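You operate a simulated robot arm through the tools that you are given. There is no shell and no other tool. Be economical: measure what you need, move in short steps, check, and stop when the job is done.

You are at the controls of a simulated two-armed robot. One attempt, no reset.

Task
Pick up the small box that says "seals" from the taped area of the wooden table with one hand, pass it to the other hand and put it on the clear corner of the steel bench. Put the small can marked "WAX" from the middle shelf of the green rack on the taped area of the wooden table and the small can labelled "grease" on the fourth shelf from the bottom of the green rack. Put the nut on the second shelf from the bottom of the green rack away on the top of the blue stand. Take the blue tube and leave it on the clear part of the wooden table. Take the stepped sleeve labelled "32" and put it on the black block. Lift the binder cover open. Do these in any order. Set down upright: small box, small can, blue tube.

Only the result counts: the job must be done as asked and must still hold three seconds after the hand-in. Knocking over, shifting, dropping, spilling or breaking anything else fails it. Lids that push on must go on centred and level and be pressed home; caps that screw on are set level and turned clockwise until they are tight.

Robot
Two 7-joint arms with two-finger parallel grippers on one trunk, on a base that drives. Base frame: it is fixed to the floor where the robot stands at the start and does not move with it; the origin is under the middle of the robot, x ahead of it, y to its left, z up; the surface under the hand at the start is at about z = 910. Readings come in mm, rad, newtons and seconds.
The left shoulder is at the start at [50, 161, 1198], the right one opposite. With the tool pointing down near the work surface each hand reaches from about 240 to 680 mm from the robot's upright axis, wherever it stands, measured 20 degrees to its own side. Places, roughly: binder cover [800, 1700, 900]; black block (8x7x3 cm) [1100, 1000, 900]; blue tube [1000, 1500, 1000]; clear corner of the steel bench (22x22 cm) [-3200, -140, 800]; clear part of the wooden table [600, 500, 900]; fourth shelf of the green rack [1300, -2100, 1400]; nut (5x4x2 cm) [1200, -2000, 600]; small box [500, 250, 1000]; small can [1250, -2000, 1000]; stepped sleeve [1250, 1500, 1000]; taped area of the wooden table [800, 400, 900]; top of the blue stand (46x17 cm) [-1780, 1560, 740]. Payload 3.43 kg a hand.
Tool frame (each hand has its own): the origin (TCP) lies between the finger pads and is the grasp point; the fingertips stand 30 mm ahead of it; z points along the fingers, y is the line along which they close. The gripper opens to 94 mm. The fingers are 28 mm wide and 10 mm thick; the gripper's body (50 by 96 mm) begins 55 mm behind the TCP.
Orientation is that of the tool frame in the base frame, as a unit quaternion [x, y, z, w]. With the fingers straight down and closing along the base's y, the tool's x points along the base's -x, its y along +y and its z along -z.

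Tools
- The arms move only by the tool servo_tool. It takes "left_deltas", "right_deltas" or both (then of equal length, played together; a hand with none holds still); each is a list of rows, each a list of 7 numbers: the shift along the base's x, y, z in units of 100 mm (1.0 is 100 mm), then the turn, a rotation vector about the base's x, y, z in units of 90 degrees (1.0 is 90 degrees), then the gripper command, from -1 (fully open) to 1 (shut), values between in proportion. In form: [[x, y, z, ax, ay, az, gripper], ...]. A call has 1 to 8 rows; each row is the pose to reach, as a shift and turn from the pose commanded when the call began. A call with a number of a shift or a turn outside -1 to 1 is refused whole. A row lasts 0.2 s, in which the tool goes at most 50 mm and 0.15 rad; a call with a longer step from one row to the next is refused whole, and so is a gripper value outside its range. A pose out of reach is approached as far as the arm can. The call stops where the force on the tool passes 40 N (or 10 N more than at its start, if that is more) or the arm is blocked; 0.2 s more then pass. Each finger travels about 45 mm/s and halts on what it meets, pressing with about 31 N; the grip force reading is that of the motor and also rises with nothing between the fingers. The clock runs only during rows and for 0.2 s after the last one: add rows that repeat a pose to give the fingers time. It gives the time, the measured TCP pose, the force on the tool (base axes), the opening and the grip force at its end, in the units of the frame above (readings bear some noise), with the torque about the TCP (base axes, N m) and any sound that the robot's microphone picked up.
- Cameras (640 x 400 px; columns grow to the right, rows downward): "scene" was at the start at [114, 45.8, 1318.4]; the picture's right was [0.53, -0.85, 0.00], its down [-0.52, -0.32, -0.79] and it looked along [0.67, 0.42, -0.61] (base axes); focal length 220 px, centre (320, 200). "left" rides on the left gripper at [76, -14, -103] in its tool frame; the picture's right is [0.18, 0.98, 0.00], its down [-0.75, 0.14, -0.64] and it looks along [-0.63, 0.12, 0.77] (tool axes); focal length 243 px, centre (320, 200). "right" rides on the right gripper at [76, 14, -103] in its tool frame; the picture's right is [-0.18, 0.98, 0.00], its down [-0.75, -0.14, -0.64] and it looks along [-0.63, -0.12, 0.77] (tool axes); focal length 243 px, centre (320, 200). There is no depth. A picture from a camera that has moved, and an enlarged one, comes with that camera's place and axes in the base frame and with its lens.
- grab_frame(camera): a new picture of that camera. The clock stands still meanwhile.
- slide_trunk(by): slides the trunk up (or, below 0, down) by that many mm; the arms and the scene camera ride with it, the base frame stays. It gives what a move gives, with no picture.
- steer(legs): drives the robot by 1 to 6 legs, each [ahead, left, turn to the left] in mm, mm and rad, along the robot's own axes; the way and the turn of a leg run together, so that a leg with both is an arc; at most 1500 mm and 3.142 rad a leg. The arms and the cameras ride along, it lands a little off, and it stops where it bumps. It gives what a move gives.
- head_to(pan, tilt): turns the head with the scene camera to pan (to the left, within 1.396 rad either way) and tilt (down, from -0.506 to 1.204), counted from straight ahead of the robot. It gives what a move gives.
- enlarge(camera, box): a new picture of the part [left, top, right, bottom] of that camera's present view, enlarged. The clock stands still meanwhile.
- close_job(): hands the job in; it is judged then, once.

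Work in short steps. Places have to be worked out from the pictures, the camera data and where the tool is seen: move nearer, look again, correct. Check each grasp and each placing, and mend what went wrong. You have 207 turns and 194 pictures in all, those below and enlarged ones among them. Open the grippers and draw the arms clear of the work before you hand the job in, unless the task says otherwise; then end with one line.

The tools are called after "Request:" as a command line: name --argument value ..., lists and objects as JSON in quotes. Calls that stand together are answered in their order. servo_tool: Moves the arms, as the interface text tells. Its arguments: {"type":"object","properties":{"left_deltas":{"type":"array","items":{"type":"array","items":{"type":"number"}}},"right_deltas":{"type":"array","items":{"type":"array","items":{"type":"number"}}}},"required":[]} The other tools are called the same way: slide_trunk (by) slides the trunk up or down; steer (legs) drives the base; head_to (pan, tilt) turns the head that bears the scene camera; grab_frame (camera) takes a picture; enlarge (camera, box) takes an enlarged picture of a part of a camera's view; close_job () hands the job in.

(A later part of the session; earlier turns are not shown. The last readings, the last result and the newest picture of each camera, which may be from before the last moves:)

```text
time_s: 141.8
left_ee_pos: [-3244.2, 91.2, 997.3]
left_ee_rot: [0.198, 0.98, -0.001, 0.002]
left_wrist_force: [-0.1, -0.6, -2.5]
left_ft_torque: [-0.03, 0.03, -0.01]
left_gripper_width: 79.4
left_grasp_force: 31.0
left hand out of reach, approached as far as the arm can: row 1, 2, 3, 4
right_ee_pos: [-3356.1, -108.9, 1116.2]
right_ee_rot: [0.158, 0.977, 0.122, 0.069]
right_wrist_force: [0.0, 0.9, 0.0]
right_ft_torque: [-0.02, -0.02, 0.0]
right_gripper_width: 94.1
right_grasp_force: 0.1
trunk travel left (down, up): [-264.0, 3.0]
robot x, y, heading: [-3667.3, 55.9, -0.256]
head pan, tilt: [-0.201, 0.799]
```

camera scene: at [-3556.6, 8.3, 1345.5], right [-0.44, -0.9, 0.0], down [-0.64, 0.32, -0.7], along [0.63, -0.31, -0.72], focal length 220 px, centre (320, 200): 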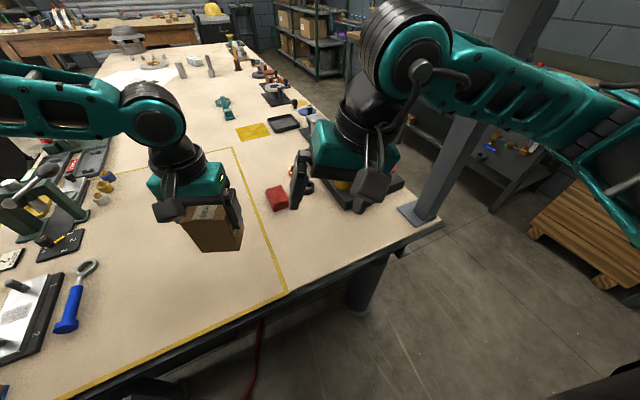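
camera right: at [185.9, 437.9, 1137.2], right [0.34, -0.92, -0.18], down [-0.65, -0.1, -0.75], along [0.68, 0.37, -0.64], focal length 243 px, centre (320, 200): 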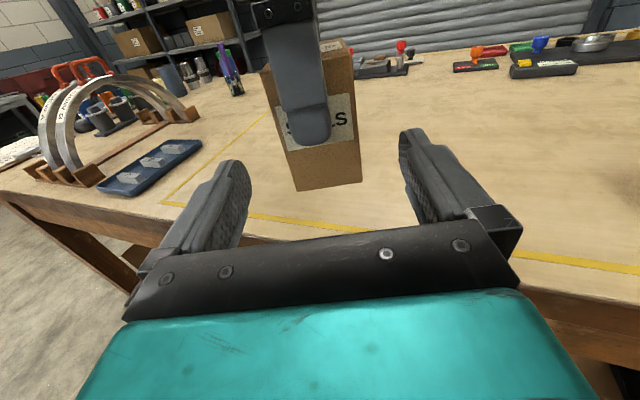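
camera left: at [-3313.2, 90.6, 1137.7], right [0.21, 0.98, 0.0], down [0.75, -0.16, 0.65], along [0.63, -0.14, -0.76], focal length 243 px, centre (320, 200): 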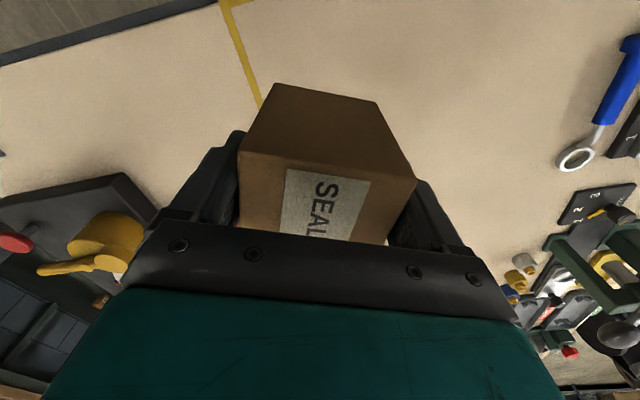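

The left hand does not go further inward than about y' = 150 in the robot's frame. So I turn the robot instead: from [-3660, 0] at heading -0.9 the corner lies comfortably to the left. I raise the hand first, then move.

Request:
servo_tool --left_deltas '[[0, 0.4, 0.2, 0, 0, 0, 1], [0, 0.8, 0.4, 0, 0, 0, 1], [-0.1, 1.0, 0.7, 0, 0, 0, 1], [-0.1, 1.0, 0.9, 0, 0, 0, 1]]'

Request:
servo_tool --left_deltas '[[0, 0.3, 0, 0, 0, 0, 1], [0, 0.65, 0, 0, 0, 0, 1], [0, 0.65, 0, 0, 0, 0, 1]]'

Request:
steer --legs '[[20, -50, 0], [0, 0, -0.645]]'

Request:
head_to --pan 0.3 --tilt 0.9

Request:
grab_frame --camera "scene"

Request:
grab_frame --camera "left"

```text
time_s: 142.8
left_ee_pos: [-3252.4, 193.0, 1090.3]
left_ee_rot: [0.199, 0.98, -0.001, 0.001]
left_wrist_force: [-0.5, 1.0, -2.9]
left_ft_torque: [0.03, 0.04, 0.02]
left_gripper_width: 79.2
left_grasp_force: 31.2
right_ee_pos: [-3357.6, -107.8, 1115.8]
right_ee_rot: [0.158, 0.977, 0.122, 0.07]
right_wrist_force: [0.5, -0.3, 0.2]
right_ft_torque: [0.03, 0.0, 0.0]
right_gripper_width: 93.7
right_grasp_force: 0.1
trunk travel left (down, up): [-264.0, 3.0]
robot x, y, heading: [-3664.2, 55.6, -0.254]
head pan, tilt: [-0.201, 0.799]
```

```text
time_s: 143.7
left_ee_pos: [-3252.2, 256.4, 1089.3]
left_ee_rot: [0.198, 0.98, -0.001, 0.002]
left_wrist_force: [-0.8, 0.7, -3.0]
left_ft_torque: [0.02, 0.02, -0.03]
left_gripper_width: 79.2
left_grasp_force: 31.1
right_ee_pos: [-3356.1, -109.5, 1115.7]
right_ee_rot: [0.158, 0.978, 0.121, 0.07]
right_wrist_force: [0.1, -0.5, -0.8]
right_ft_torque: [0.04, -0.02, 0.03]
right_gripper_width: 94.0
right_grasp_force: 0.1
trunk travel left (down, up): [-264.0, 3.0]
robot x, y, heading: [-3670.4, 52.2, -0.26]
head pan, tilt: [-0.201, 0.799]
```

```text
time_s: 146.6
left_ee_pos: [-3207.5, -94.0, 1088.3]
left_ee_rot: [0.504, 0.863, 0.0, 0.002]
left_wrist_force: [0.1, 0.1, -2.9]
left_ft_torque: [0.01, -0.01, 0.0]
left_gripper_width: 79.2
left_grasp_force: 30.9
right_ee_pos: [-3514.9, -319.4, 1115.0]
right_ee_rot: [0.465, 0.875, 0.092, 0.104]
right_wrist_force: [0.1, 0.6, -0.6]
right_ft_torque: [0.0, -0.02, -0.05]
right_gripper_width: 94.6
right_grasp_force: 0.0
trunk travel left (down, up): [-264.0, 3.0]
robot x, y, heading: [-3661.1, 1.9, -0.914]
head pan, tilt: [-0.201, 0.799]
```

```text
time_s: 147.5
left_ee_pos: [-3206.6, -92.8, 1088.6]
left_ee_rot: [0.504, 0.864, -0.001, 0.001]
left_wrist_force: [0.0, -0.4, -2.2]
left_ft_torque: [0.01, 0.02, 0.04]
left_gripper_width: 79.2
left_grasp_force: 31.1
right_ee_pos: [-3514.9, -317.9, 1114.7]
right_ee_rot: [0.465, 0.874, 0.093, 0.106]
right_wrist_force: [-0.6, -0.3, -0.8]
right_ft_torque: [-0.01, -0.02, 0.03]
right_gripper_width: 93.7
right_grasp_force: 0.0
trunk travel left (down, up): [-264.0, 3.0]
robot x, y, heading: [-3660.4, 1.2, -0.911]
head pan, tilt: [0.3, 0.901]
```

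```text
155 pictures are left
camera scene: at [-3574.8, -75.1, 1337.6], right [-0.58, -0.82, 0.0], down [-0.64, 0.45, -0.62], along [0.51, -0.36, -0.78], focal length 220 px, centre (320, 200)
```

scene: 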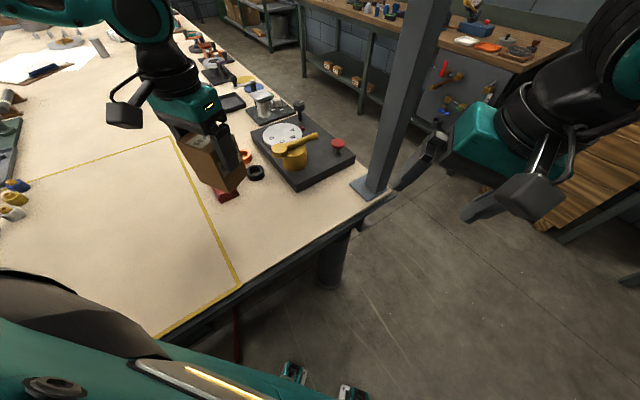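

```text
154 pictures are left
camera left: at [-3256.4, -33.5, 1190.9], right [0.77, 0.64, 0.0], down [0.49, -0.58, 0.65], along [0.41, -0.49, -0.76], focal length 243 px, centre (320, 200)
```

left: 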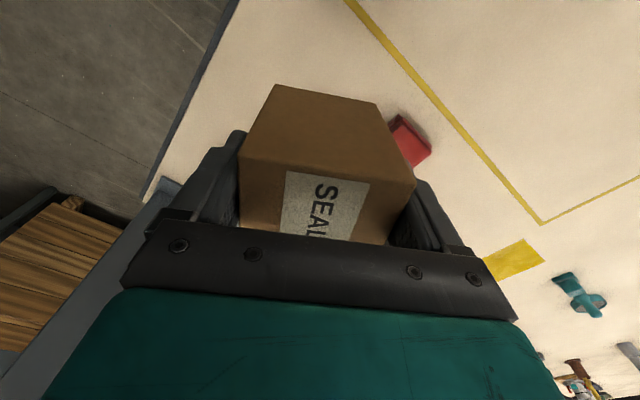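

The corner around [-3200, -140] is clear, with the red block at about [-3030, -90] and the fixture board beyond y = -268. I go over it and lower to just above the surface.

Request:
servo_tool --left_deltas '[[0.03, -0.25, -0.2, 0, 0, 0, 1], [0.06, -0.47, -0.4, 0, 0, 0, 1], [0.06, -0.47, -0.7, 0, 0, 0, 1], [0.06, -0.47, -1.0, 0, 0, 0, 1], [0.06, -0.47, -1.0, 0, 0, 0, 1]]'

Request:
servo_tool --left_deltas '[[0, 0, -0.3, 0, 0, 0, 1], [0, 0, -0.6, 0, 0, 0, 1], [0, 0, -0.9, 0, 0, 0, 1], [0, 0, -0.9, 0, 0, 0, 1]]'

Request:
grab_frame --camera "scene"

Request:
grab_frame --camera "left"

```text
time_s: 148.7
left_ee_pos: [-3200.7, -139.5, 990.4]
left_ee_rot: [0.503, 0.864, -0.001, 0.003]
left_wrist_force: [0.0, -0.2, -2.5]
left_ft_torque: [0.05, 0.06, -0.01]
left_gripper_width: 79.1
left_grasp_force: 31.4
right_ee_pos: [-3514.8, -317.1, 1116.1]
right_ee_rot: [0.465, 0.874, 0.092, 0.105]
right_wrist_force: [-0.6, 0.5, 0.6]
right_ft_torque: [-0.02, 0.01, 0.02]
right_gripper_width: 94.0
right_grasp_force: 0.0
trunk travel left (down, up): [-264.0, 3.0]
robot x, y, heading: [-3661.3, 1.2, -0.912]
head pan, tilt: [0.3, 0.901]
```

```text
time_s: 149.7
left_ee_pos: [-3202.3, -139.6, 898.4]
left_ee_rot: [0.504, 0.864, -0.001, 0.003]
left_wrist_force: [0.0, -0.3, -3.9]
left_ft_torque: [0.02, 0.02, 0.01]
left_gripper_width: 79.4
left_grasp_force: 31.4
right_ee_pos: [-3515.2, -318.7, 1115.2]
right_ee_rot: [0.465, 0.874, 0.092, 0.106]
right_wrist_force: [0.6, 1.0, -0.3]
right_ft_torque: [0.04, -0.03, -0.02]
right_gripper_width: 93.9
right_grasp_force: 0.2
trunk travel left (down, up): [-264.0, 3.0]
robot x, y, heading: [-3660.7, -3.6, -0.917]
head pan, tilt: [0.3, 0.901]
```

```text
153 pictures are left
camera scene: at [-3574.9, -74.9, 1337.6], right [-0.58, -0.82, 0.0], down [-0.64, 0.45, -0.62], along [0.51, -0.36, -0.78], focal length 220 px, centre (320, 200)
```

scene: 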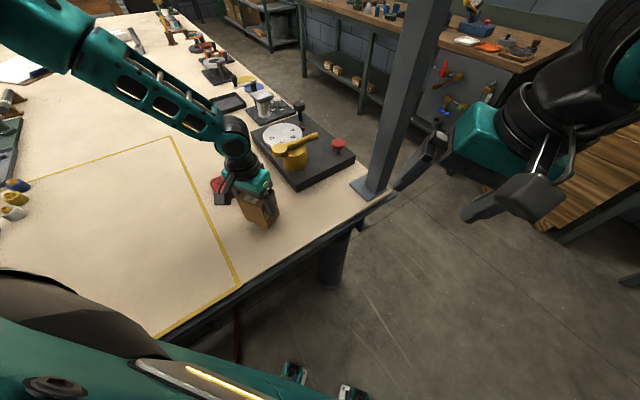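

```text
152 pictures are left
camera left: at [-3250.1, -80.9, 1001.1], right [0.77, 0.64, 0.0], down [0.49, -0.58, 0.65], along [0.42, -0.49, -0.76], focal length 243 px, centre (320, 200)
```

left: 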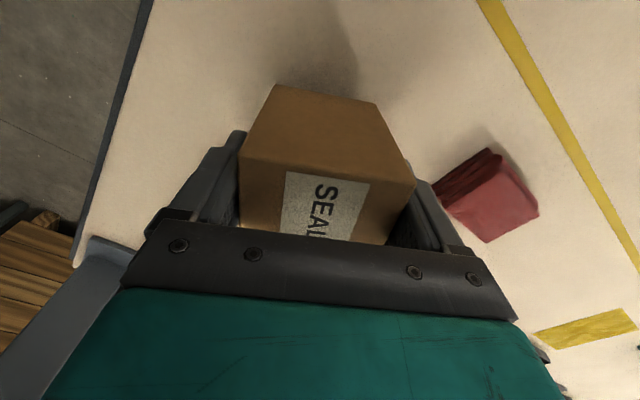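

All clear. I lower the last bit in small steps and watch the force for contact.

Request:
servo_tool --left_deltas '[[0, 0, -0.08, 0, 0, 0, 1], [0, 0, -0.14, 0, 0, 0, 1], [0, 0, -0.18, 0, 0, 0, 1], [0, 0, -0.21, 0, 0, 0, 1]]'

```text
time_s: 150.7
left_ee_pos: [-3202.2, -140.3, 879.0]
left_ee_rot: [0.504, 0.863, -0.001, 0.003]
left_wrist_force: [3.2, 4.1, 17.4]
left_ft_torque: [0.39, 0.75, -0.19]
left_gripper_width: 79.1
left_grasp_force: 31.3
right_ee_pos: [-3516.1, -318.0, 1116.2]
right_ee_rot: [0.465, 0.874, 0.093, 0.106]
right_wrist_force: [0.1, 0.4, 0.3]
right_ft_torque: [0.01, -0.02, 0.0]
right_gripper_width: 93.9
right_grasp_force: 0.1
trunk travel left (down, up): [-264.0, 3.0]
robot x, y, heading: [-3663.2, -1.9, -0.912]
head pan, tilt: [0.3, 0.901]
```

Contact at z = 879 as predicted. I open, retreat upwards and check.

Request:
servo_tool --left_deltas '[[0, 0, 0.01, 0, 0, 0, 0.4], [0, 0, 0.02, 0, 0, 0, -1], [0, 0, 0.02, 0, 0, 0, -1], [0, 0, 0.3, 0, 0, 0, -1], [0, 0, 0.6, 0, 0, 0, -1], [0, 0, 0.9, 0, 0, 0, -1], [0, 0, 1.0, 0, 0, 0, -1]]'

Request:
servo_tool --left_deltas '[[0, 0.3, 0.4, 0, 0, 0, -1], [0, 0.6, 0.8, 0, 0, 0, -1], [0, 0.6, 1.0, 0, 0, 0, -1]]'

Request:
grab_frame --camera "scene"

```text
time_s: 152.3
left_ee_pos: [-3201.0, -138.9, 978.9]
left_ee_rot: [0.505, 0.863, -0.001, 0.002]
left_wrist_force: [0.2, 0.0, -0.2]
left_ft_torque: [0.0, -0.01, -0.01]
left_gripper_width: 94.0
left_grasp_force: 0.1
right_ee_pos: [-3514.2, -318.8, 1115.3]
right_ee_rot: [0.466, 0.874, 0.092, 0.105]
right_wrist_force: [-0.7, 0.0, -0.4]
right_ft_torque: [0.0, 0.0, -0.04]
right_gripper_width: 93.9
right_grasp_force: 0.0
trunk travel left (down, up): [-264.0, 3.0]
robot x, y, heading: [-3661.7, 2.3, -0.909]
head pan, tilt: [0.3, 0.901]
```

```text
time_s: 153.1
left_ee_pos: [-3201.8, -79.8, 1077.5]
left_ee_rot: [0.505, 0.863, -0.001, 0.002]
left_wrist_force: [-0.4, 0.7, 0.2]
left_ft_torque: [-0.01, 0.03, -0.05]
left_gripper_width: 93.9
left_grasp_force: 0.0
right_ee_pos: [-3514.2, -319.1, 1116.3]
right_ee_rot: [0.465, 0.874, 0.092, 0.106]
right_wrist_force: [0.0, -0.5, -0.2]
right_ft_torque: [0.01, 0.0, -0.02]
right_gripper_width: 94.0
right_grasp_force: 0.0
trunk travel left (down, up): [-264.0, 3.0]
robot x, y, heading: [-3661.3, 0.2, -0.915]
head pan, tilt: [0.3, 0.901]
```

```text
151 pictures are left
camera scene: at [-3575.1, -75.2, 1337.6], right [-0.58, -0.82, 0.0], down [-0.64, 0.45, -0.62], along [0.51, -0.36, -0.78], focal length 220 px, centre (320, 200)
```

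scene: 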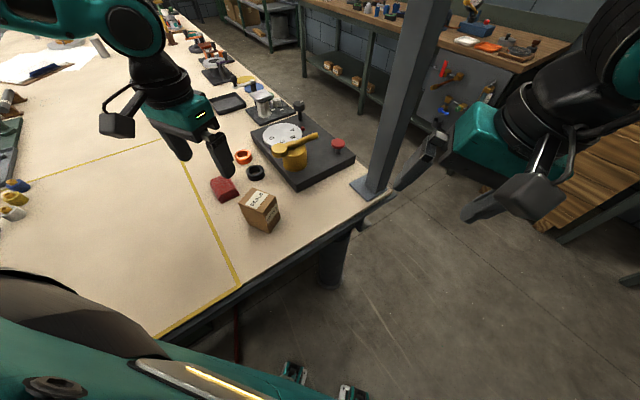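

The SEALS box stands upright on the clear corner. Now I tuck the right hand back in and retrace my route to the corridor: turn to +y, reverse out along x ≈ -3800, sidestep and face +x.

Request:
servo_tool --right_deltas '[[0.25, 0.2, 0, 0, 0, 0, -1], [0.5, 0.4, 0, 0, 0, 0, -1], [0.79, 0.61, 0, 0, 0, 0, -1], [0.79, 0.61, 0, 0, 0, 0, -1]]'

Request:
steer --legs '[[-91, -118, 0], [0, 0, 2.48], [-1165, 0, 0], [0, -740, 0], [0, 0, -1.57]]'

```text
time_s: 154.1
left_ee_pos: [-3201.0, -79.7, 1077.7]
left_ee_rot: [0.503, 0.864, -0.001, 0.002]
left_wrist_force: [0.6, 0.5, -0.4]
left_ft_torque: [-0.01, 0.02, -0.01]
left_gripper_width: 94.1
left_grasp_force: 0.1
right_ee_pos: [-3436.2, -257.4, 1116.8]
right_ee_rot: [0.466, 0.874, 0.092, 0.105]
right_wrist_force: [-0.5, -1.5, 0.3]
right_ft_torque: [0.0, -0.01, 0.01]
right_gripper_width: 93.9
right_grasp_force: 0.1
trunk travel left (down, up): [-264.0, 3.0]
robot x, y, heading: [-3662.2, 1.9, -0.914]
head pan, tilt: [0.3, 0.901]
```

```text
time_s: 177.4
left_ee_pos: [-2753.4, -888.4, 1077.9]
left_ee_rot: [0.073, 0.997, 0.0, 0.002]
left_wrist_force: [0.3, 0.7, 0.3]
left_ft_torque: [0.0, -0.03, -0.01]
left_gripper_width: 93.9
left_grasp_force: 0.1
right_ee_pos: [-2756.8, -1183.0, 1116.4]
right_ee_rot: [0.034, 0.989, 0.129, 0.055]
right_wrist_force: [0.5, 0.5, 0.7]
right_ft_torque: [-0.02, 0.01, -0.02]
right_gripper_width: 94.1
right_grasp_force: 0.0
trunk travel left (down, up): [-264.0, 3.0]
robot x, y, heading: [-3102.6, -1204.6, -0.007]
head pan, tilt: [0.3, 0.901]
```

I'm through. Now I drive along the corridor to the rack area and look.

Request:
steer --legs '[[1500, 40, 0], [1500, 0, 0]]'

Request:
head_to --pan -0.3 --tilt 0.4

Request:
grab_frame --camera "scene"

```text
refused: leg 1 is longer than a leg can be; nothing moved
```

```text
time_s: 178.4
left_ee_pos: [-2752.2, -887.8, 1076.9]
left_ee_rot: [0.073, 0.997, 0.001, 0.002]
left_wrist_force: [-0.4, -0.6, -0.8]
left_ft_torque: [0.02, 0.01, 0.05]
left_gripper_width: 94.2
left_grasp_force: 0.1
right_ee_pos: [-2757.5, -1183.3, 1116.3]
right_ee_rot: [0.034, 0.989, 0.13, 0.054]
right_wrist_force: [-1.3, -0.8, 0.9]
right_ft_torque: [0.0, 0.04, 0.01]
right_gripper_width: 94.2
right_grasp_force: 0.0
trunk travel left (down, up): [-264.0, 3.0]
robot x, y, heading: [-3098.2, -1205.9, -0.004]
head pan, tilt: [-0.3, 0.4]
```

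```text
150 pictures are left
camera scene: at [-2970.4, -1230.4, 1380.6], right [-0.3, -0.95, 0.0], down [-0.37, 0.12, -0.92], along [0.88, -0.27, -0.39], focal length 220 px, centre (320, 200)
```

scene: 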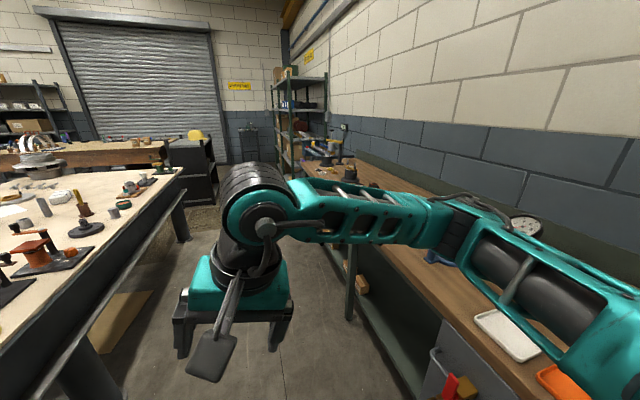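

Just a leg-length error. I drive on in shorter legs.

Request:
steer --legs '[[1400, 30, 0], [1400, 0, 0], [300, 0, 0]]'

Request:
grab_frame --camera "scene"

```text
time_s: 193.6
left_ee_pos: [340.4, -884.1, 1078.8]
left_ee_rot: [0.082, 0.997, -0.001, 0.002]
left_wrist_force: [-0.3, 0.0, 0.1]
left_ft_torque: [-0.02, -0.02, 0.01]
left_gripper_width: 94.0
left_grasp_force: 0.1
right_ee_pos: [330.8, -1178.6, 1116.8]
right_ee_rot: [0.042, 0.989, 0.128, 0.056]
right_wrist_force: [-0.3, 1.0, -0.8]
right_ft_torque: [0.02, -0.01, 0.0]
right_gripper_width: 93.9
right_grasp_force: 0.1
trunk travel left (down, up): [-264.0, 3.0]
robot x, y, heading: [-11.9, -1194.3, -0.026]
head pan, tilt: [-0.3, 0.4]
```

```text
149 pictures are left
camera scene: at [118.1, -1223.6, 1380.5], right [-0.32, -0.95, 0.0], down [-0.37, 0.12, -0.92], along [0.87, -0.29, -0.39], focal length 220 px, centre (320, 200)
```

scene: 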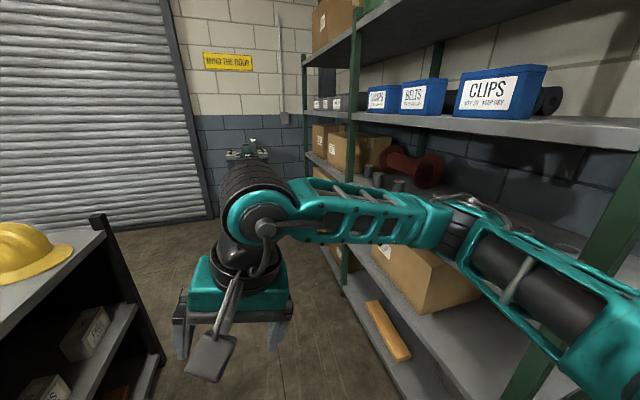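

The corridor in front of the rack is wide. I drive to x ≈ 900 and turn to face it.

Request:
steer --legs '[[900, 0, 0], [0, 0, -1.545]]'

Request:
head_to --pan 0.15 --tilt 0.3

Request:
grab_frame --camera "scene"

Request:
head_to --pan 0.15 --tilt 0.9

Request:
grab_frame --camera "scene"

```text
time_s: 202.1
left_ee_pos: [1196.1, -1557.8, 1077.0]
left_ee_rot: [0.755, 0.656, -0.001, 0.001]
left_wrist_force: [-1.0, -0.4, 0.0]
left_ft_torque: [-0.01, 0.0, 0.0]
left_gripper_width: 94.1
left_grasp_force: 0.1
right_ee_pos: [901.3, -1556.7, 1117.1]
right_ee_rot: [0.721, 0.679, 0.053, 0.129]
right_wrist_force: [0.3, 0.4, 0.1]
right_ft_torque: [0.02, -0.01, 0.0]
right_gripper_width: 93.9
right_grasp_force: 0.0
trunk travel left (down, up): [-264.0, 3.0]
robot x, y, heading: [878.4, -1215.6, -1.562]
head pan, tilt: [-0.3, 0.4]
```

```text
time_s: 203.0
left_ee_pos: [1196.9, -1559.4, 1077.1]
left_ee_rot: [0.754, 0.656, -0.001, 0.001]
left_wrist_force: [0.4, -0.4, 0.0]
left_ft_torque: [-0.03, 0.03, 0.01]
left_gripper_width: 94.2
left_grasp_force: 0.1
right_ee_pos: [900.6, -1556.3, 1116.8]
right_ee_rot: [0.721, 0.678, 0.053, 0.13]
right_wrist_force: [0.4, 0.8, -1.3]
right_ft_torque: [0.01, -0.01, 0.0]
right_gripper_width: 94.0
right_grasp_force: 0.2
trunk travel left (down, up): [-264.0, 3.0]
robot x, y, heading: [881.3, -1217.5, -1.567]
head pan, tilt: [0.15, 0.3]
```

```text
148 pictures are left
camera scene: at [894.3, -1346.7, 1389.9], right [-0.99, -0.15, 0.0], down [-0.05, 0.29, -0.96], along [0.15, -0.94, -0.3], focal length 220 px, centre (320, 200)
```

scene: 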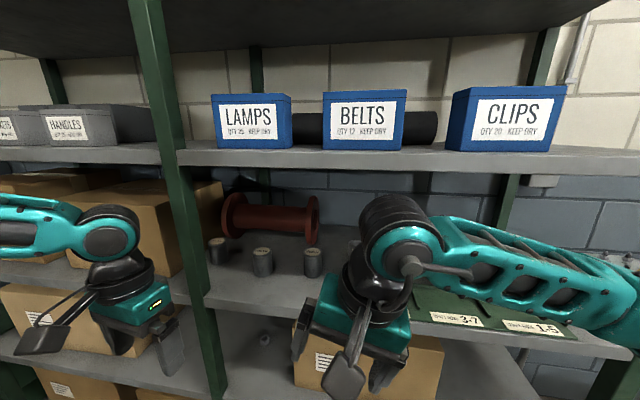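

```text
time_s: 204.0
left_ee_pos: [1196.7, -1556.6, 1078.9]
left_ee_rot: [0.755, 0.656, -0.001, 0.001]
left_wrist_force: [0.8, -0.4, 0.9]
left_ft_torque: [0.0, 0.0, 0.01]
left_gripper_width: 94.1
left_grasp_force: 0.2
right_ee_pos: [902.8, -1556.2, 1116.2]
right_ee_rot: [0.721, 0.679, 0.054, 0.128]
right_wrist_force: [0.3, 0.3, -0.3]
right_ft_torque: [-0.01, 0.02, 0.02]
right_gripper_width: 93.8
right_grasp_force: 0.1
trunk travel left (down, up): [-264.0, 3.0]
robot x, y, heading: [876.5, -1216.4, -1.571]
head pan, tilt: [0.15, 0.901]
```

```text
147 pictures are left
camera scene: at [891.6, -1329.0, 1337.7], right [-0.99, -0.15, 0.0], down [-0.12, 0.77, -0.62], along [0.1, -0.61, -0.78], focal length 220 px, centre (320, 200)
```

scene: 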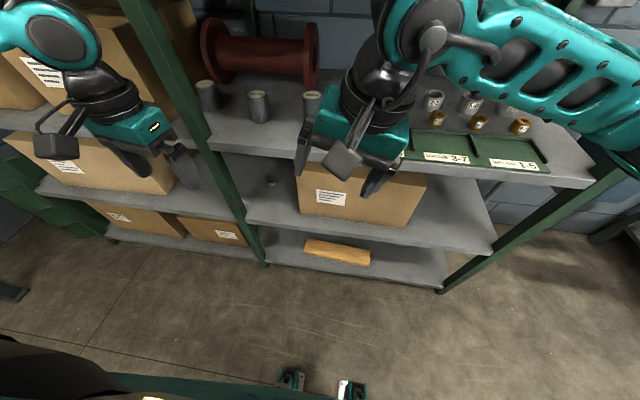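

Three small cans stand on the middle shelf near x ≈ 1100–1250. I zoom in to read them and to find the nut.

Request:
head_to --pan 0.3 --tilt 0.5

Request:
enlarge --camera "scene" --box '[180, 100, 420, 250]'

Request:
enlarge --camera "scene" --box '[240, 220, 400, 320]'

```text
time_s: 204.8
left_ee_pos: [1197.0, -1557.9, 1077.6]
left_ee_rot: [0.755, 0.656, -0.001, 0.001]
left_wrist_force: [0.5, 0.2, -0.9]
left_ft_torque: [-0.01, -0.02, 0.02]
left_gripper_width: 94.0
left_grasp_force: 0.0
right_ee_pos: [901.7, -1556.4, 1116.5]
right_ee_rot: [0.722, 0.678, 0.053, 0.129]
right_wrist_force: [0.4, -0.2, 0.4]
right_ft_torque: [0.02, 0.02, -0.01]
right_gripper_width: 94.2
right_grasp_force: 0.1
trunk travel left (down, up): [-264.0, 3.0]
robot x, y, heading: [878.3, -1212.8, -1.568]
head pan, tilt: [0.3, 0.499]
```

```text
2.67 times, centred on (300, 175) of scene
camera zoom: at [907.3, -1341.3, 1371.4], right [-0.95, -0.3, 0.0], down [-0.14, 0.46, -0.88], along [0.26, -0.84, -0.48], focal length 587 px, centre (373, 267)
```

zoom: 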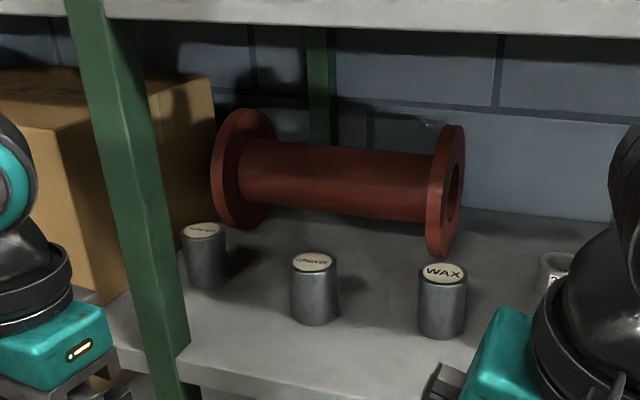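

```text
4.00 times, centred on (320, 270) of scene
camera zoom: at [907.3, -1341.3, 1371.4], right [-0.95, -0.3, 0.0], down [-0.14, 0.46, -0.88], along [0.26, -0.84, -0.48], focal length 880 px, centre (320, -80)
```

zoom: 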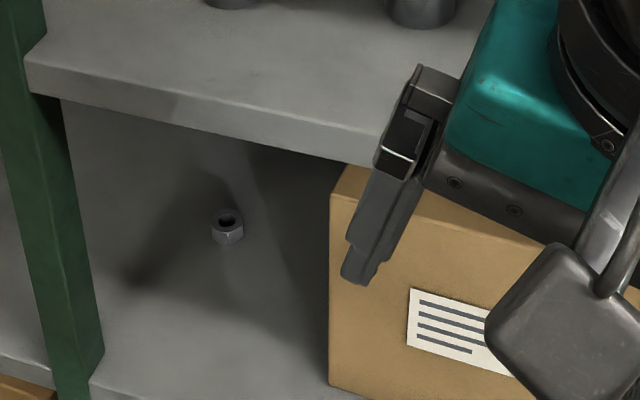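

WAX is the one on the right. I zoom further on the tops of the other two.

Request:
enlarge --camera "scene" --box '[244, 178, 312, 222]'

```text
9.09 times, centred on (278, 200) of scene
camera zoom: at [907.3, -1341.3, 1371.4], right [-0.95, -0.3, 0.0], down [-0.14, 0.46, -0.88], along [0.26, -0.84, -0.48], focal length 2001 px, centre (702, 200)
```

zoom: 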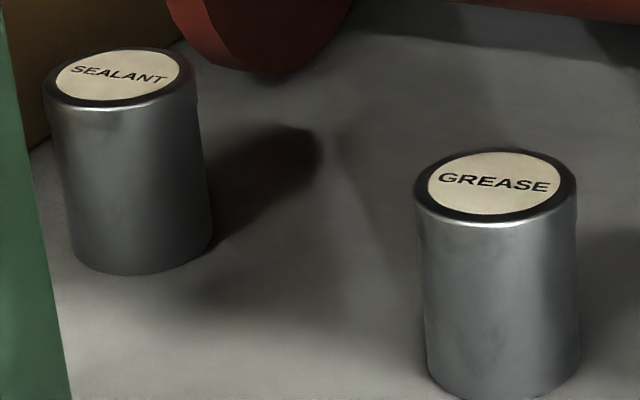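

GREASE is the middle can (≈[1168, -1934]) and WAX the right one (≈[1006, -1954]), both about 61 x 83 mm on a shelf at z ≈ 945. The shelf above forbids a vertical grasp, so I tilt the left hand 55° forward.

Request:
servo_tool --left_deltas '[[0, 0, 0, 0, 0, 0.093, -1], [0, 0, 0, 0, 0, 0.093, -1]]'

Request:
servo_tool --left_deltas '[[0, 0, 0, -0.09, 0, 0, -1], [0, 0, 0, -0.18, 0, 0, -1], [0, 0, 0, -0.27, 0, 0, -1], [0, 0, 0, -0.36, 0, 0, -1], [0, 0, 0, -0.45, 0, 0, -1], [0, 0, 0, -0.54, 0, 0, -1], [0, 0, 0, -0.61, 0, 0, -1], [0, 0, 0, -0.61, 0, 0, -1]]'

Request:
steer --legs '[[170, 0, 0]]'

Request:
grab_frame --camera "left"

Request:
grab_frame --camera "scene"

```text
time_s: 205.4
left_ee_pos: [1197.4, -1557.6, 1076.4]
left_ee_rot: [0.704, 0.71, -0.002, 0.001]
left_wrist_force: [-0.6, -1.2, -0.1]
left_ft_torque: [0.02, 0.0, 0.0]
left_gripper_width: 94.0
left_grasp_force: 0.1
right_ee_pos: [900.9, -1555.9, 1116.0]
right_ee_rot: [0.721, 0.679, 0.054, 0.129]
right_wrist_force: [0.6, -0.1, 0.4]
right_ft_torque: [0.05, -0.01, 0.0]
right_gripper_width: 93.8
right_grasp_force: 0.0
trunk travel left (down, up): [-264.0, 3.0]
robot x, y, heading: [881.6, -1215.4, -1.566]
head pan, tilt: [0.3, 0.499]
```

```text
time_s: 207.2
left_ee_pos: [1223.5, -1598.1, 1064.2]
left_ee_rot: [0.624, 0.629, -0.329, 0.326]
left_wrist_force: [-0.3, -0.9, -0.2]
left_ft_torque: [0.01, -0.01, -0.03]
left_gripper_width: 94.0
left_grasp_force: 0.1
left hand out of reach, approached as far as the arm can: row 4, 5, 6, 7, 8
right_ee_pos: [901.9, -1556.5, 1117.1]
right_ee_rot: [0.721, 0.679, 0.053, 0.131]
right_wrist_force: [0.0, -0.6, -0.4]
right_ft_torque: [-0.03, -0.02, -0.03]
right_gripper_width: 93.7
right_grasp_force: 0.0
trunk travel left (down, up): [-264.0, 3.0]
robot x, y, heading: [882.0, -1214.8, -1.565]
head pan, tilt: [0.3, 0.499]
```

```text
time_s: 208.7
left_ee_pos: [1221.1, -1772.0, 1063.6]
left_ee_rot: [0.627, 0.627, -0.329, 0.324]
left_wrist_force: [0.3, -0.1, -0.7]
left_ft_torque: [-0.01, 0.01, -0.02]
left_gripper_width: 93.9
left_grasp_force: 0.0
right_ee_pos: [899.7, -1726.7, 1116.8]
right_ee_rot: [0.723, 0.676, 0.054, 0.129]
right_wrist_force: [-0.5, -0.7, 0.2]
right_ft_torque: [0.01, -0.01, -0.01]
right_gripper_width: 93.8
right_grasp_force: 0.1
trunk travel left (down, up): [-264.0, 3.0]
robot x, y, heading: [875.4, -1385.3, -1.571]
head pan, tilt: [0.3, 0.499]
```

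```text
143 pictures are left
camera left: at [1209.3, -1644.8, 1059.9], right [0.98, 0.1, -0.16], down [0.15, 0.09, 0.98], along [0.12, -0.99, 0.08], focal length 243 px, centre (320, 200)
```

left: 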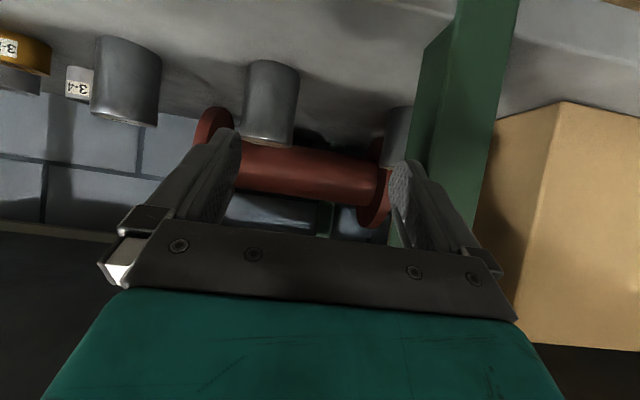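

```text
142 pictures are left
camera scene: at [906.7, -1514.0, 1371.4], right [-0.96, -0.29, 0.0], down [-0.14, 0.46, -0.88], along [0.26, -0.84, -0.48], focal length 220 px, centre (320, 200)
```

scene: 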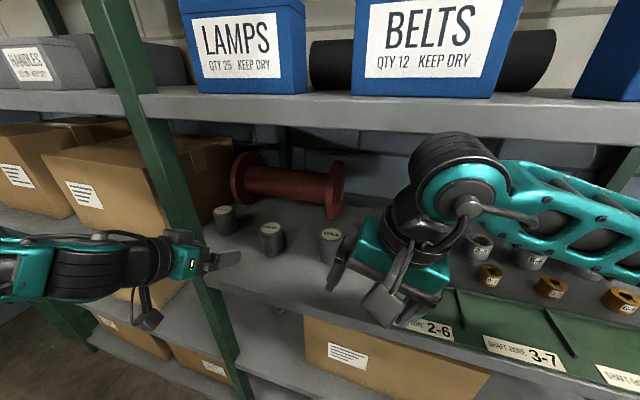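

Triangulating the two views gives GREASE at [1175.5, -1936] and WAX at [1013, -1947], tops near 1026. I bring the left hand to a pre-grasp pose in line with the GREASE can.

Request:
servo_tool --left_deltas '[[-0.2, -0.2, 0, 0, 0, 0, -1], [-0.46, -0.4, 0, 0, 0, 0, -1], [-0.46, -0.7, -0.05, 0, 0, 0, -1], [-0.46, -0.95, -0.13, 0, 0, 0, -1], [-0.46, -0.95, -0.13, 0, 0, 0, -1]]'

Request:
grab_frame --camera "left"

```text
time_s: 209.9
left_ee_pos: [1176.2, -1866.1, 1052.3]
left_ee_rot: [0.626, 0.627, -0.329, 0.326]
left_wrist_force: [-1.2, -0.2, -0.3]
left_ft_torque: [0.0, 0.01, -0.02]
left_gripper_width: 93.9
left_grasp_force: 0.1
right_ee_pos: [899.7, -1727.7, 1117.9]
right_ee_rot: [0.723, 0.676, 0.052, 0.131]
right_wrist_force: [0.7, -0.3, 0.6]
right_ft_torque: [-0.02, 0.02, 0.02]
right_gripper_width: 93.7
right_grasp_force: 0.1
trunk travel left (down, up): [-264.0, 3.0]
robot x, y, heading: [879.1, -1385.2, -1.577]
head pan, tilt: [0.3, 0.499]
```

```text
141 pictures are left
camera left: at [1164.1, -1738.7, 1047.3], right [0.98, 0.1, -0.16], down [0.15, 0.1, 0.98], along [0.12, -0.99, 0.08], focal length 243 px, centre (320, 200)
```

left: 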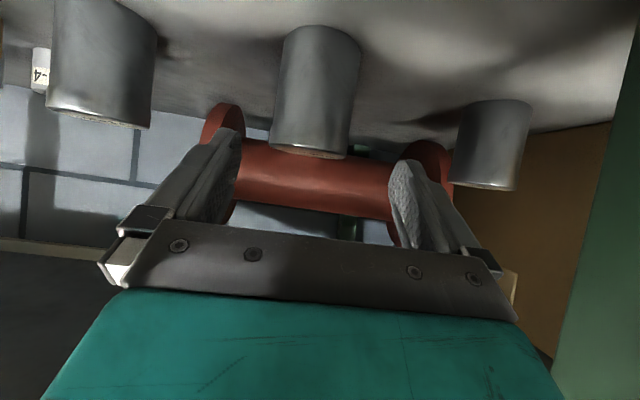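

The can is centred between the fingers (x ≈ 1173, top 1025). I advance along the tool axis and grip.

Request:
servo_tool --left_deltas '[[-0.02, -0.24, -0.17, 0, 0, 0, -1], [-0.02, -0.48, -0.34, 0, 0, 0, -1], [-0.02, -0.7, -0.49, 0, 0, 0, -1], [-0.02, -0.7, -0.49, 0, 0, 0, -1]]'

Request:
servo_tool --left_deltas '[[0, 0, 0, 0, 0, 0, 1], [0, 0, 0, 0, 0, 0, 1], [0, 0, 0, 0, 0, 0, 1], [0, 0, 0, 0, 0, 0, 1]]'

Request:
grab_frame --camera "left"

```text
time_s: 210.9
left_ee_pos: [1173.9, -1935.5, 1002.0]
left_ee_rot: [0.626, 0.628, -0.329, 0.327]
left_wrist_force: [-1.2, 0.2, 0.2]
left_ft_torque: [-0.02, 0.0, 0.01]
left_gripper_width: 94.2
left_grasp_force: 0.1
right_ee_pos: [900.0, -1728.0, 1118.3]
right_ee_rot: [0.723, 0.676, 0.053, 0.131]
right_wrist_force: [-0.6, -0.4, 0.5]
right_ft_torque: [0.03, 0.02, 0.01]
right_gripper_width: 93.8
right_grasp_force: 0.3
trunk travel left (down, up): [-264.0, 3.0]
robot x, y, heading: [882.0, -1388.0, -1.574]
head pan, tilt: [0.3, 0.499]
```

```text
time_s: 211.9
left_ee_pos: [1174.0, -1936.1, 1001.4]
left_ee_rot: [0.627, 0.627, -0.329, 0.325]
left_wrist_force: [-1.6, 0.0, 1.3]
left_ft_torque: [-0.02, -0.02, -0.03]
left_gripper_width: 62.7
left_grasp_force: 31.1
right_ee_pos: [900.4, -1728.1, 1116.7]
right_ee_rot: [0.724, 0.675, 0.052, 0.13]
right_wrist_force: [0.4, -0.4, -0.5]
right_ft_torque: [0.02, 0.01, 0.0]
right_gripper_width: 94.0
right_grasp_force: 0.1
trunk travel left (down, up): [-264.0, 3.0]
robot x, y, heading: [878.7, -1387.0, -1.574]
head pan, tilt: [0.3, 0.499]
```

```text
140 pictures are left
camera left: at [1161.4, -1808.3, 998.0], right [0.98, 0.1, -0.16], down [0.15, 0.1, 0.98], along [0.12, -0.99, 0.08], focal length 243 px, centre (320, 200)
```

left: 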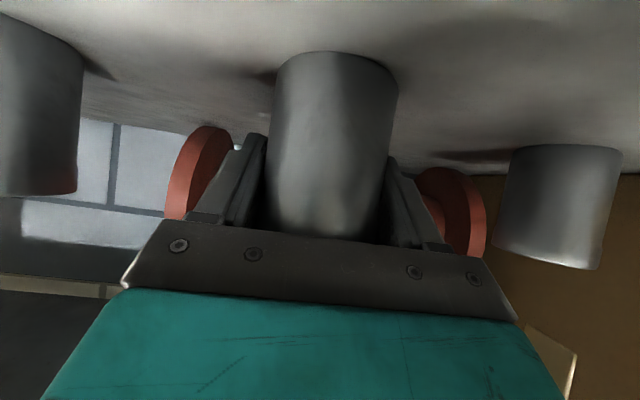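

GREASE is gripped at 62.7 mm. I lift a little, back out of the shelf, then raise it to test the height needed for the fourth shelf.

Request:
servo_tool --left_deltas '[[0, 0, 0.2, 0, 0, 0, 1], [0, 0, 0.4, 0, 0, 0, 1], [0, 0, 0.4, 0, 0, 0, 1]]'

Request:
steer --legs '[[-260, 0, 0], [0, -760, 0]]'

Request:
servo_tool --left_deltas '[[0, 0, 0.4, 0, 0, 0, 1], [0, 0, 0.8, 0, 0, 0, 1], [0, 0, 1.0, 0, 0, 0, 1]]'

Request:
servo_tool --left_deltas '[[0, 0, 0.4, 0, 0, 0, 1], [0, 0, 0.8, 0, 0, 0, 1], [0, 0, 1.0, 0, 0, 0, 1]]'

Request:
servo_tool --left_deltas '[[0, 0, 0.4, 0, 0, 0, 1], [0, 0, 0.8, 0, 0, 0, 1], [0, 0, 1.0, 0, 0, 0, 1]]'

Request:
servo_tool --left_deltas '[[0, 0, 0.4, 0, 0, 0, 1], [0, 0, 0.8, 0, 0, 0, 1], [0, 0, 1.0, 0, 0, 0, 1]]'

Request:
head_to --pan 0.2 --tilt 0.1

Request:
grab_frame --camera "scene"

```text
time_s: 212.7
left_ee_pos: [1176.2, -1937.7, 1040.7]
left_ee_rot: [0.627, 0.627, -0.329, 0.325]
left_wrist_force: [-0.5, 0.6, -3.1]
left_ft_torque: [0.02, -0.04, 0.01]
left_gripper_width: 62.7
left_grasp_force: 31.4
right_ee_pos: [900.4, -1728.2, 1115.8]
right_ee_rot: [0.723, 0.676, 0.053, 0.13]
right_wrist_force: [1.2, 0.3, 0.4]
right_ft_torque: [-0.03, -0.04, -0.01]
right_gripper_width: 93.9
right_grasp_force: 0.2
trunk travel left (down, up): [-264.0, 3.0]
robot x, y, heading: [876.7, -1389.1, -1.578]
head pan, tilt: [0.3, 0.499]
```

```text
time_s: 221.2
left_ee_pos: [416.1, -1677.8, 1043.0]
left_ee_rot: [0.627, 0.626, -0.33, 0.326]
left_wrist_force: [0.3, -0.4, -2.4]
left_ft_torque: [-0.02, 0.0, -0.02]
left_gripper_width: 62.7
left_grasp_force: 30.7
right_ee_pos: [141.8, -1467.5, 1118.0]
right_ee_rot: [0.724, 0.675, 0.054, 0.13]
right_wrist_force: [0.7, 0.5, -0.9]
right_ft_torque: [-0.02, -0.03, 0.01]
right_gripper_width: 94.2
right_grasp_force: 0.1
trunk travel left (down, up): [-264.0, 3.0]
robot x, y, heading: [120.5, -1124.7, -1.58]
head pan, tilt: [0.3, 0.499]
```

```text
time_s: 222.0
left_ee_pos: [416.8, -1675.6, 1140.6]
left_ee_rot: [0.629, 0.626, -0.329, 0.324]
left_wrist_force: [0.7, 0.0, -2.5]
left_ft_torque: [-0.03, -0.04, 0.0]
left_gripper_width: 62.8
left_grasp_force: 31.0
right_ee_pos: [141.0, -1467.9, 1117.2]
right_ee_rot: [0.725, 0.675, 0.053, 0.129]
right_wrist_force: [0.1, -0.3, 0.1]
right_ft_torque: [0.02, 0.01, -0.01]
right_gripper_width: 94.0
right_grasp_force: 0.1
trunk travel left (down, up): [-264.0, 3.0]
robot x, y, heading: [117.8, -1125.2, -1.578]
head pan, tilt: [0.3, 0.499]
```

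```text
time_s: 222.8
left_ee_pos: [416.9, -1675.9, 1241.8]
left_ee_rot: [0.628, 0.626, -0.33, 0.324]
left_wrist_force: [0.2, 0.2, -1.1]
left_ft_torque: [-0.04, -0.01, 0.0]
left_gripper_width: 62.9
left_grasp_force: 31.0
right_ee_pos: [141.6, -1467.0, 1116.6]
right_ee_rot: [0.724, 0.675, 0.054, 0.13]
right_wrist_force: [-0.1, 0.9, 0.0]
right_ft_torque: [-0.02, -0.03, 0.0]
right_gripper_width: 94.1
right_grasp_force: 0.1
trunk travel left (down, up): [-264.0, 3.0]
robot x, y, heading: [119.8, -1126.1, -1.58]
head pan, tilt: [0.3, 0.499]
```

```text
time_s: 223.6
left_ee_pos: [414.8, -1677.0, 1341.0]
left_ee_rot: [0.629, 0.625, -0.33, 0.324]
left_wrist_force: [-0.5, -0.4, -2.7]
left_ft_torque: [-0.05, 0.0, 0.0]
left_gripper_width: 62.9
left_grasp_force: 31.2
right_ee_pos: [141.8, -1468.4, 1116.4]
right_ee_rot: [0.725, 0.675, 0.053, 0.13]
right_wrist_force: [-0.4, -0.3, -0.3]
right_ft_torque: [0.01, -0.04, 0.03]
right_gripper_width: 94.1
right_grasp_force: 0.1
trunk travel left (down, up): [-264.0, 3.0]
robot x, y, heading: [125.1, -1127.0, -1.577]
head pan, tilt: [0.3, 0.499]
```

```text
time_s: 224.4
left_ee_pos: [413.9, -1675.2, 1443.0]
left_ee_rot: [0.628, 0.625, -0.33, 0.324]
left_wrist_force: [-0.5, 0.4, -1.6]
left_ft_torque: [-0.01, -0.01, 0.04]
left_gripper_width: 62.6
left_grasp_force: 31.1
right_ee_pos: [141.6, -1467.6, 1117.3]
right_ee_rot: [0.724, 0.675, 0.053, 0.129]
right_wrist_force: [0.7, -0.4, 0.3]
right_ft_torque: [-0.04, -0.01, -0.03]
right_gripper_width: 94.0
right_grasp_force: 0.1
trunk travel left (down, up): [-264.0, 3.0]
robot x, y, heading: [121.2, -1124.3, -1.574]
head pan, tilt: [0.3, 0.499]
```

```text
time_s: 225.3
left_ee_pos: [414.8, -1675.9, 1440.5]
left_ee_rot: [0.628, 0.626, -0.33, 0.324]
left_wrist_force: [0.5, -0.8, -1.8]
left_ft_torque: [-0.02, -0.02, 0.01]
left_gripper_width: 62.6
left_grasp_force: 31.2
right_ee_pos: [142.9, -1467.1, 1117.0]
right_ee_rot: [0.724, 0.675, 0.053, 0.13]
right_wrist_force: [-0.3, -0.3, -0.2]
right_ft_torque: [0.01, 0.02, -0.01]
right_gripper_width: 94.1
right_grasp_force: 0.1
trunk travel left (down, up): [-264.0, 3.0]
robot x, y, heading: [122.6, -1126.8, -1.577]
head pan, tilt: [0.201, 0.099]
```

```text
139 pictures are left
camera scene: at [141.3, -1255.7, 1408.5], right [-0.98, -0.19, 0.0], down [-0.02, 0.1, -0.99], along [0.19, -0.98, -0.1], focal length 220 px, centre (320, 200)
```

scene: 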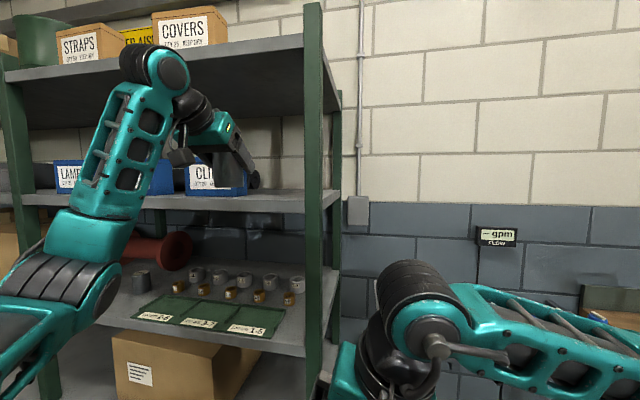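

The height is reachable, and the fourth shelf is free between the CLIPS bin (to x ≈ 480) and the right post (x ≈ 290). I raise a bit, centre at x ≈ 387 and roll forward most of the way.

Request:
servo_tool --left_deltas '[[-0.1, 0, 0.15, 0, 0, 0, 1], [-0.27, 0, 0.35, 0, 0, 0, 1], [-0.27, 0, 0.4, 0, 0, 0, 1]]'

Request:
steer --legs '[[130, 0, 0]]'

Request:
grab_frame --camera "left"

Request:
head_to --pan 0.5 --tilt 0.0

Request:
grab_frame --camera "scene"

```text
time_s: 226.1
left_ee_pos: [389.2, -1675.7, 1480.7]
left_ee_rot: [0.629, 0.626, -0.329, 0.323]
left_wrist_force: [1.0, 0.0, -2.8]
left_ft_torque: [-0.04, 0.04, 0.0]
left_gripper_width: 62.9
left_grasp_force: 30.3
right_ee_pos: [142.8, -1466.2, 1116.4]
right_ee_rot: [0.724, 0.675, 0.053, 0.129]
right_wrist_force: [-0.5, -0.3, -0.6]
right_ft_torque: [0.0, -0.02, -0.01]
right_gripper_width: 94.2
right_grasp_force: 0.0
trunk travel left (down, up): [-264.0, 3.0]
robot x, y, heading: [122.2, -1122.8, -1.575]
head pan, tilt: [0.201, 0.099]
```

```text
time_s: 227.4
left_ee_pos: [389.8, -1806.3, 1480.0]
left_ee_rot: [0.628, 0.626, -0.329, 0.324]
left_wrist_force: [0.5, 0.1, -1.3]
left_ft_torque: [0.01, -0.01, -0.01]
left_gripper_width: 63.0
left_grasp_force: 31.4
right_ee_pos: [141.4, -1597.2, 1116.5]
right_ee_rot: [0.724, 0.675, 0.053, 0.13]
right_wrist_force: [0.4, 0.2, -0.3]
right_ft_torque: [0.05, 0.02, 0.02]
right_gripper_width: 93.9
right_grasp_force: 0.0
trunk travel left (down, up): [-264.0, 3.0]
robot x, y, heading: [123.3, -1255.6, -1.576]
head pan, tilt: [0.201, 0.099]
```

```text
138 pictures are left
camera left: at [376.6, -1678.1, 1476.5], right [0.98, 0.1, -0.16], down [0.15, 0.09, 0.98], along [0.11, -0.99, 0.08], focal length 243 px, centre (320, 200)
```

left: 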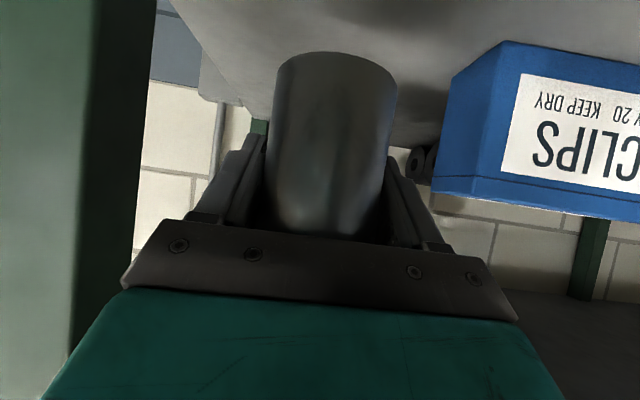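

```text
time_s: 228.2
left_ee_pos: [388.5, -1804.8, 1481.0]
left_ee_rot: [0.628, 0.626, -0.329, 0.325]
left_wrist_force: [-0.2, -0.6, -2.2]
left_ft_torque: [-0.02, 0.01, -0.01]
left_gripper_width: 62.8
left_grasp_force: 31.3
right_ee_pos: [141.5, -1595.8, 1116.6]
right_ee_rot: [0.724, 0.675, 0.054, 0.129]
right_wrist_force: [0.0, -0.1, -0.3]
right_ft_torque: [0.01, 0.0, 0.02]
right_gripper_width: 93.9
right_grasp_force: 0.1
trunk travel left (down, up): [-264.0, 3.0]
robot x, y, heading: [121.9, -1257.6, -1.575]
head pan, tilt: [0.499, 0.0]
```

```text
137 pictures are left
camera scene: at [165.3, -1373.7, 1417.6], right [-0.88, -0.47, 0.0], down [0.0, 0.0, -1.0], along [0.47, -0.88, 0.0], focal length 220 px, centre (320, 200)
```

scene: 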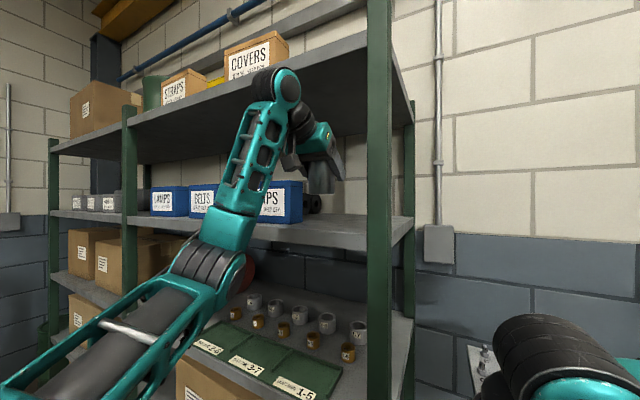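

The shelf top is about z = 1380 with enough room on both sides. I roll forward another 95 mm and lower gently.

Request:
steer --legs '[[95, 0, 0]]'

Request:
servo_tool --left_deltas '[[0, 0, -0.15, 0, 0, 0, 1], [0, 0, -0.25, 0, 0, 0, 1], [0, 0, -0.3, 0, 0, 0, 1], [0, 0, -0.34, 0, 0, 0, 1], [0, 0, -0.37, 0, 0, 0, 1], [0, 0, -0.4, 0, 0, 0, 1]]'

Request:
grab_frame --camera "left"

```text
time_s: 229.3
left_ee_pos: [387.5, -1902.5, 1482.0]
left_ee_rot: [0.627, 0.627, -0.329, 0.325]
left_wrist_force: [0.7, -0.6, -2.4]
left_ft_torque: [0.01, 0.0, 0.02]
left_gripper_width: 62.4
left_grasp_force: 30.4
right_ee_pos: [140.1, -1691.8, 1117.1]
right_ee_rot: [0.725, 0.675, 0.053, 0.129]
right_wrist_force: [0.4, -0.9, 0.4]
right_ft_torque: [0.04, 0.02, -0.02]
right_gripper_width: 94.0
right_grasp_force: 0.1
trunk travel left (down, up): [-264.0, 3.0]
robot x, y, heading: [121.5, -1351.1, -1.578]
head pan, tilt: [0.499, 0.0]
```

```text
time_s: 230.7
left_ee_pos: [386.2, -1901.3, 1439.7]
left_ee_rot: [0.628, 0.626, -0.33, 0.324]
left_wrist_force: [-1.1, 0.3, -2.6]
left_ft_torque: [0.0, -0.01, -0.02]
left_gripper_width: 62.6
left_grasp_force: 30.4
right_ee_pos: [139.0, -1691.5, 1117.4]
right_ee_rot: [0.724, 0.675, 0.054, 0.13]
right_wrist_force: [0.0, -0.1, 0.7]
right_ft_torque: [0.01, 0.02, 0.0]
right_gripper_width: 93.9
right_grasp_force: 0.0
trunk travel left (down, up): [-264.0, 3.0]
robot x, y, heading: [120.8, -1347.7, -1.578]
head pan, tilt: [0.499, 0.0]
```

```text
136 pictures are left
camera left: at [375.1, -1773.0, 1436.4], right [0.98, 0.1, -0.16], down [0.15, 0.09, 0.98], along [0.11, -0.99, 0.08], focal length 243 px, centre (320, 200)
```

left: 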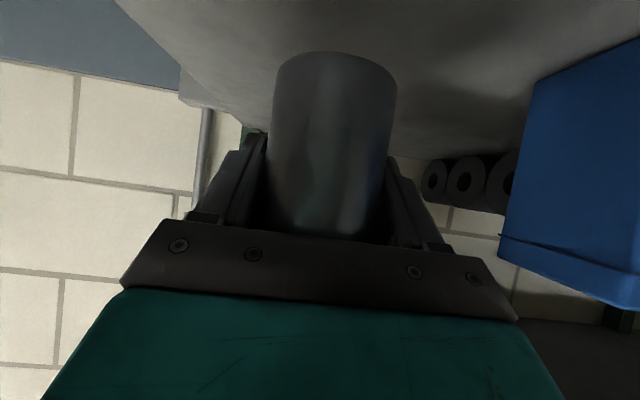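

No contact yet at 1440. I continue down in small steps.

Request:
servo_tool --left_deltas '[[0, 0, -0.03, 0, 0, 0, 1], [0, 0, -0.06, 0, 0, 0, 1], [0, 0, -0.09, 0, 0, 0, 1], [0, 0, -0.12, 0, 0, 0, 1]]'

```text
time_s: 231.7
left_ee_pos: [387.2, -1899.6, 1428.0]
left_ee_rot: [0.628, 0.626, -0.33, 0.324]
left_wrist_force: [-0.9, 0.4, -2.6]
left_ft_torque: [-0.01, 0.02, 0.0]
left_gripper_width: 63.0
left_grasp_force: 30.8
right_ee_pos: [140.5, -1691.5, 1116.7]
right_ee_rot: [0.725, 0.675, 0.053, 0.129]
right_wrist_force: [0.1, -0.5, 0.2]
right_ft_torque: [-0.02, 0.02, 0.01]
right_gripper_width: 94.0
right_grasp_force: 0.0
trunk travel left (down, up): [-264.0, 3.0]
robot x, y, heading: [121.0, -1347.5, -1.581]
head pan, tilt: [0.499, 0.0]
```

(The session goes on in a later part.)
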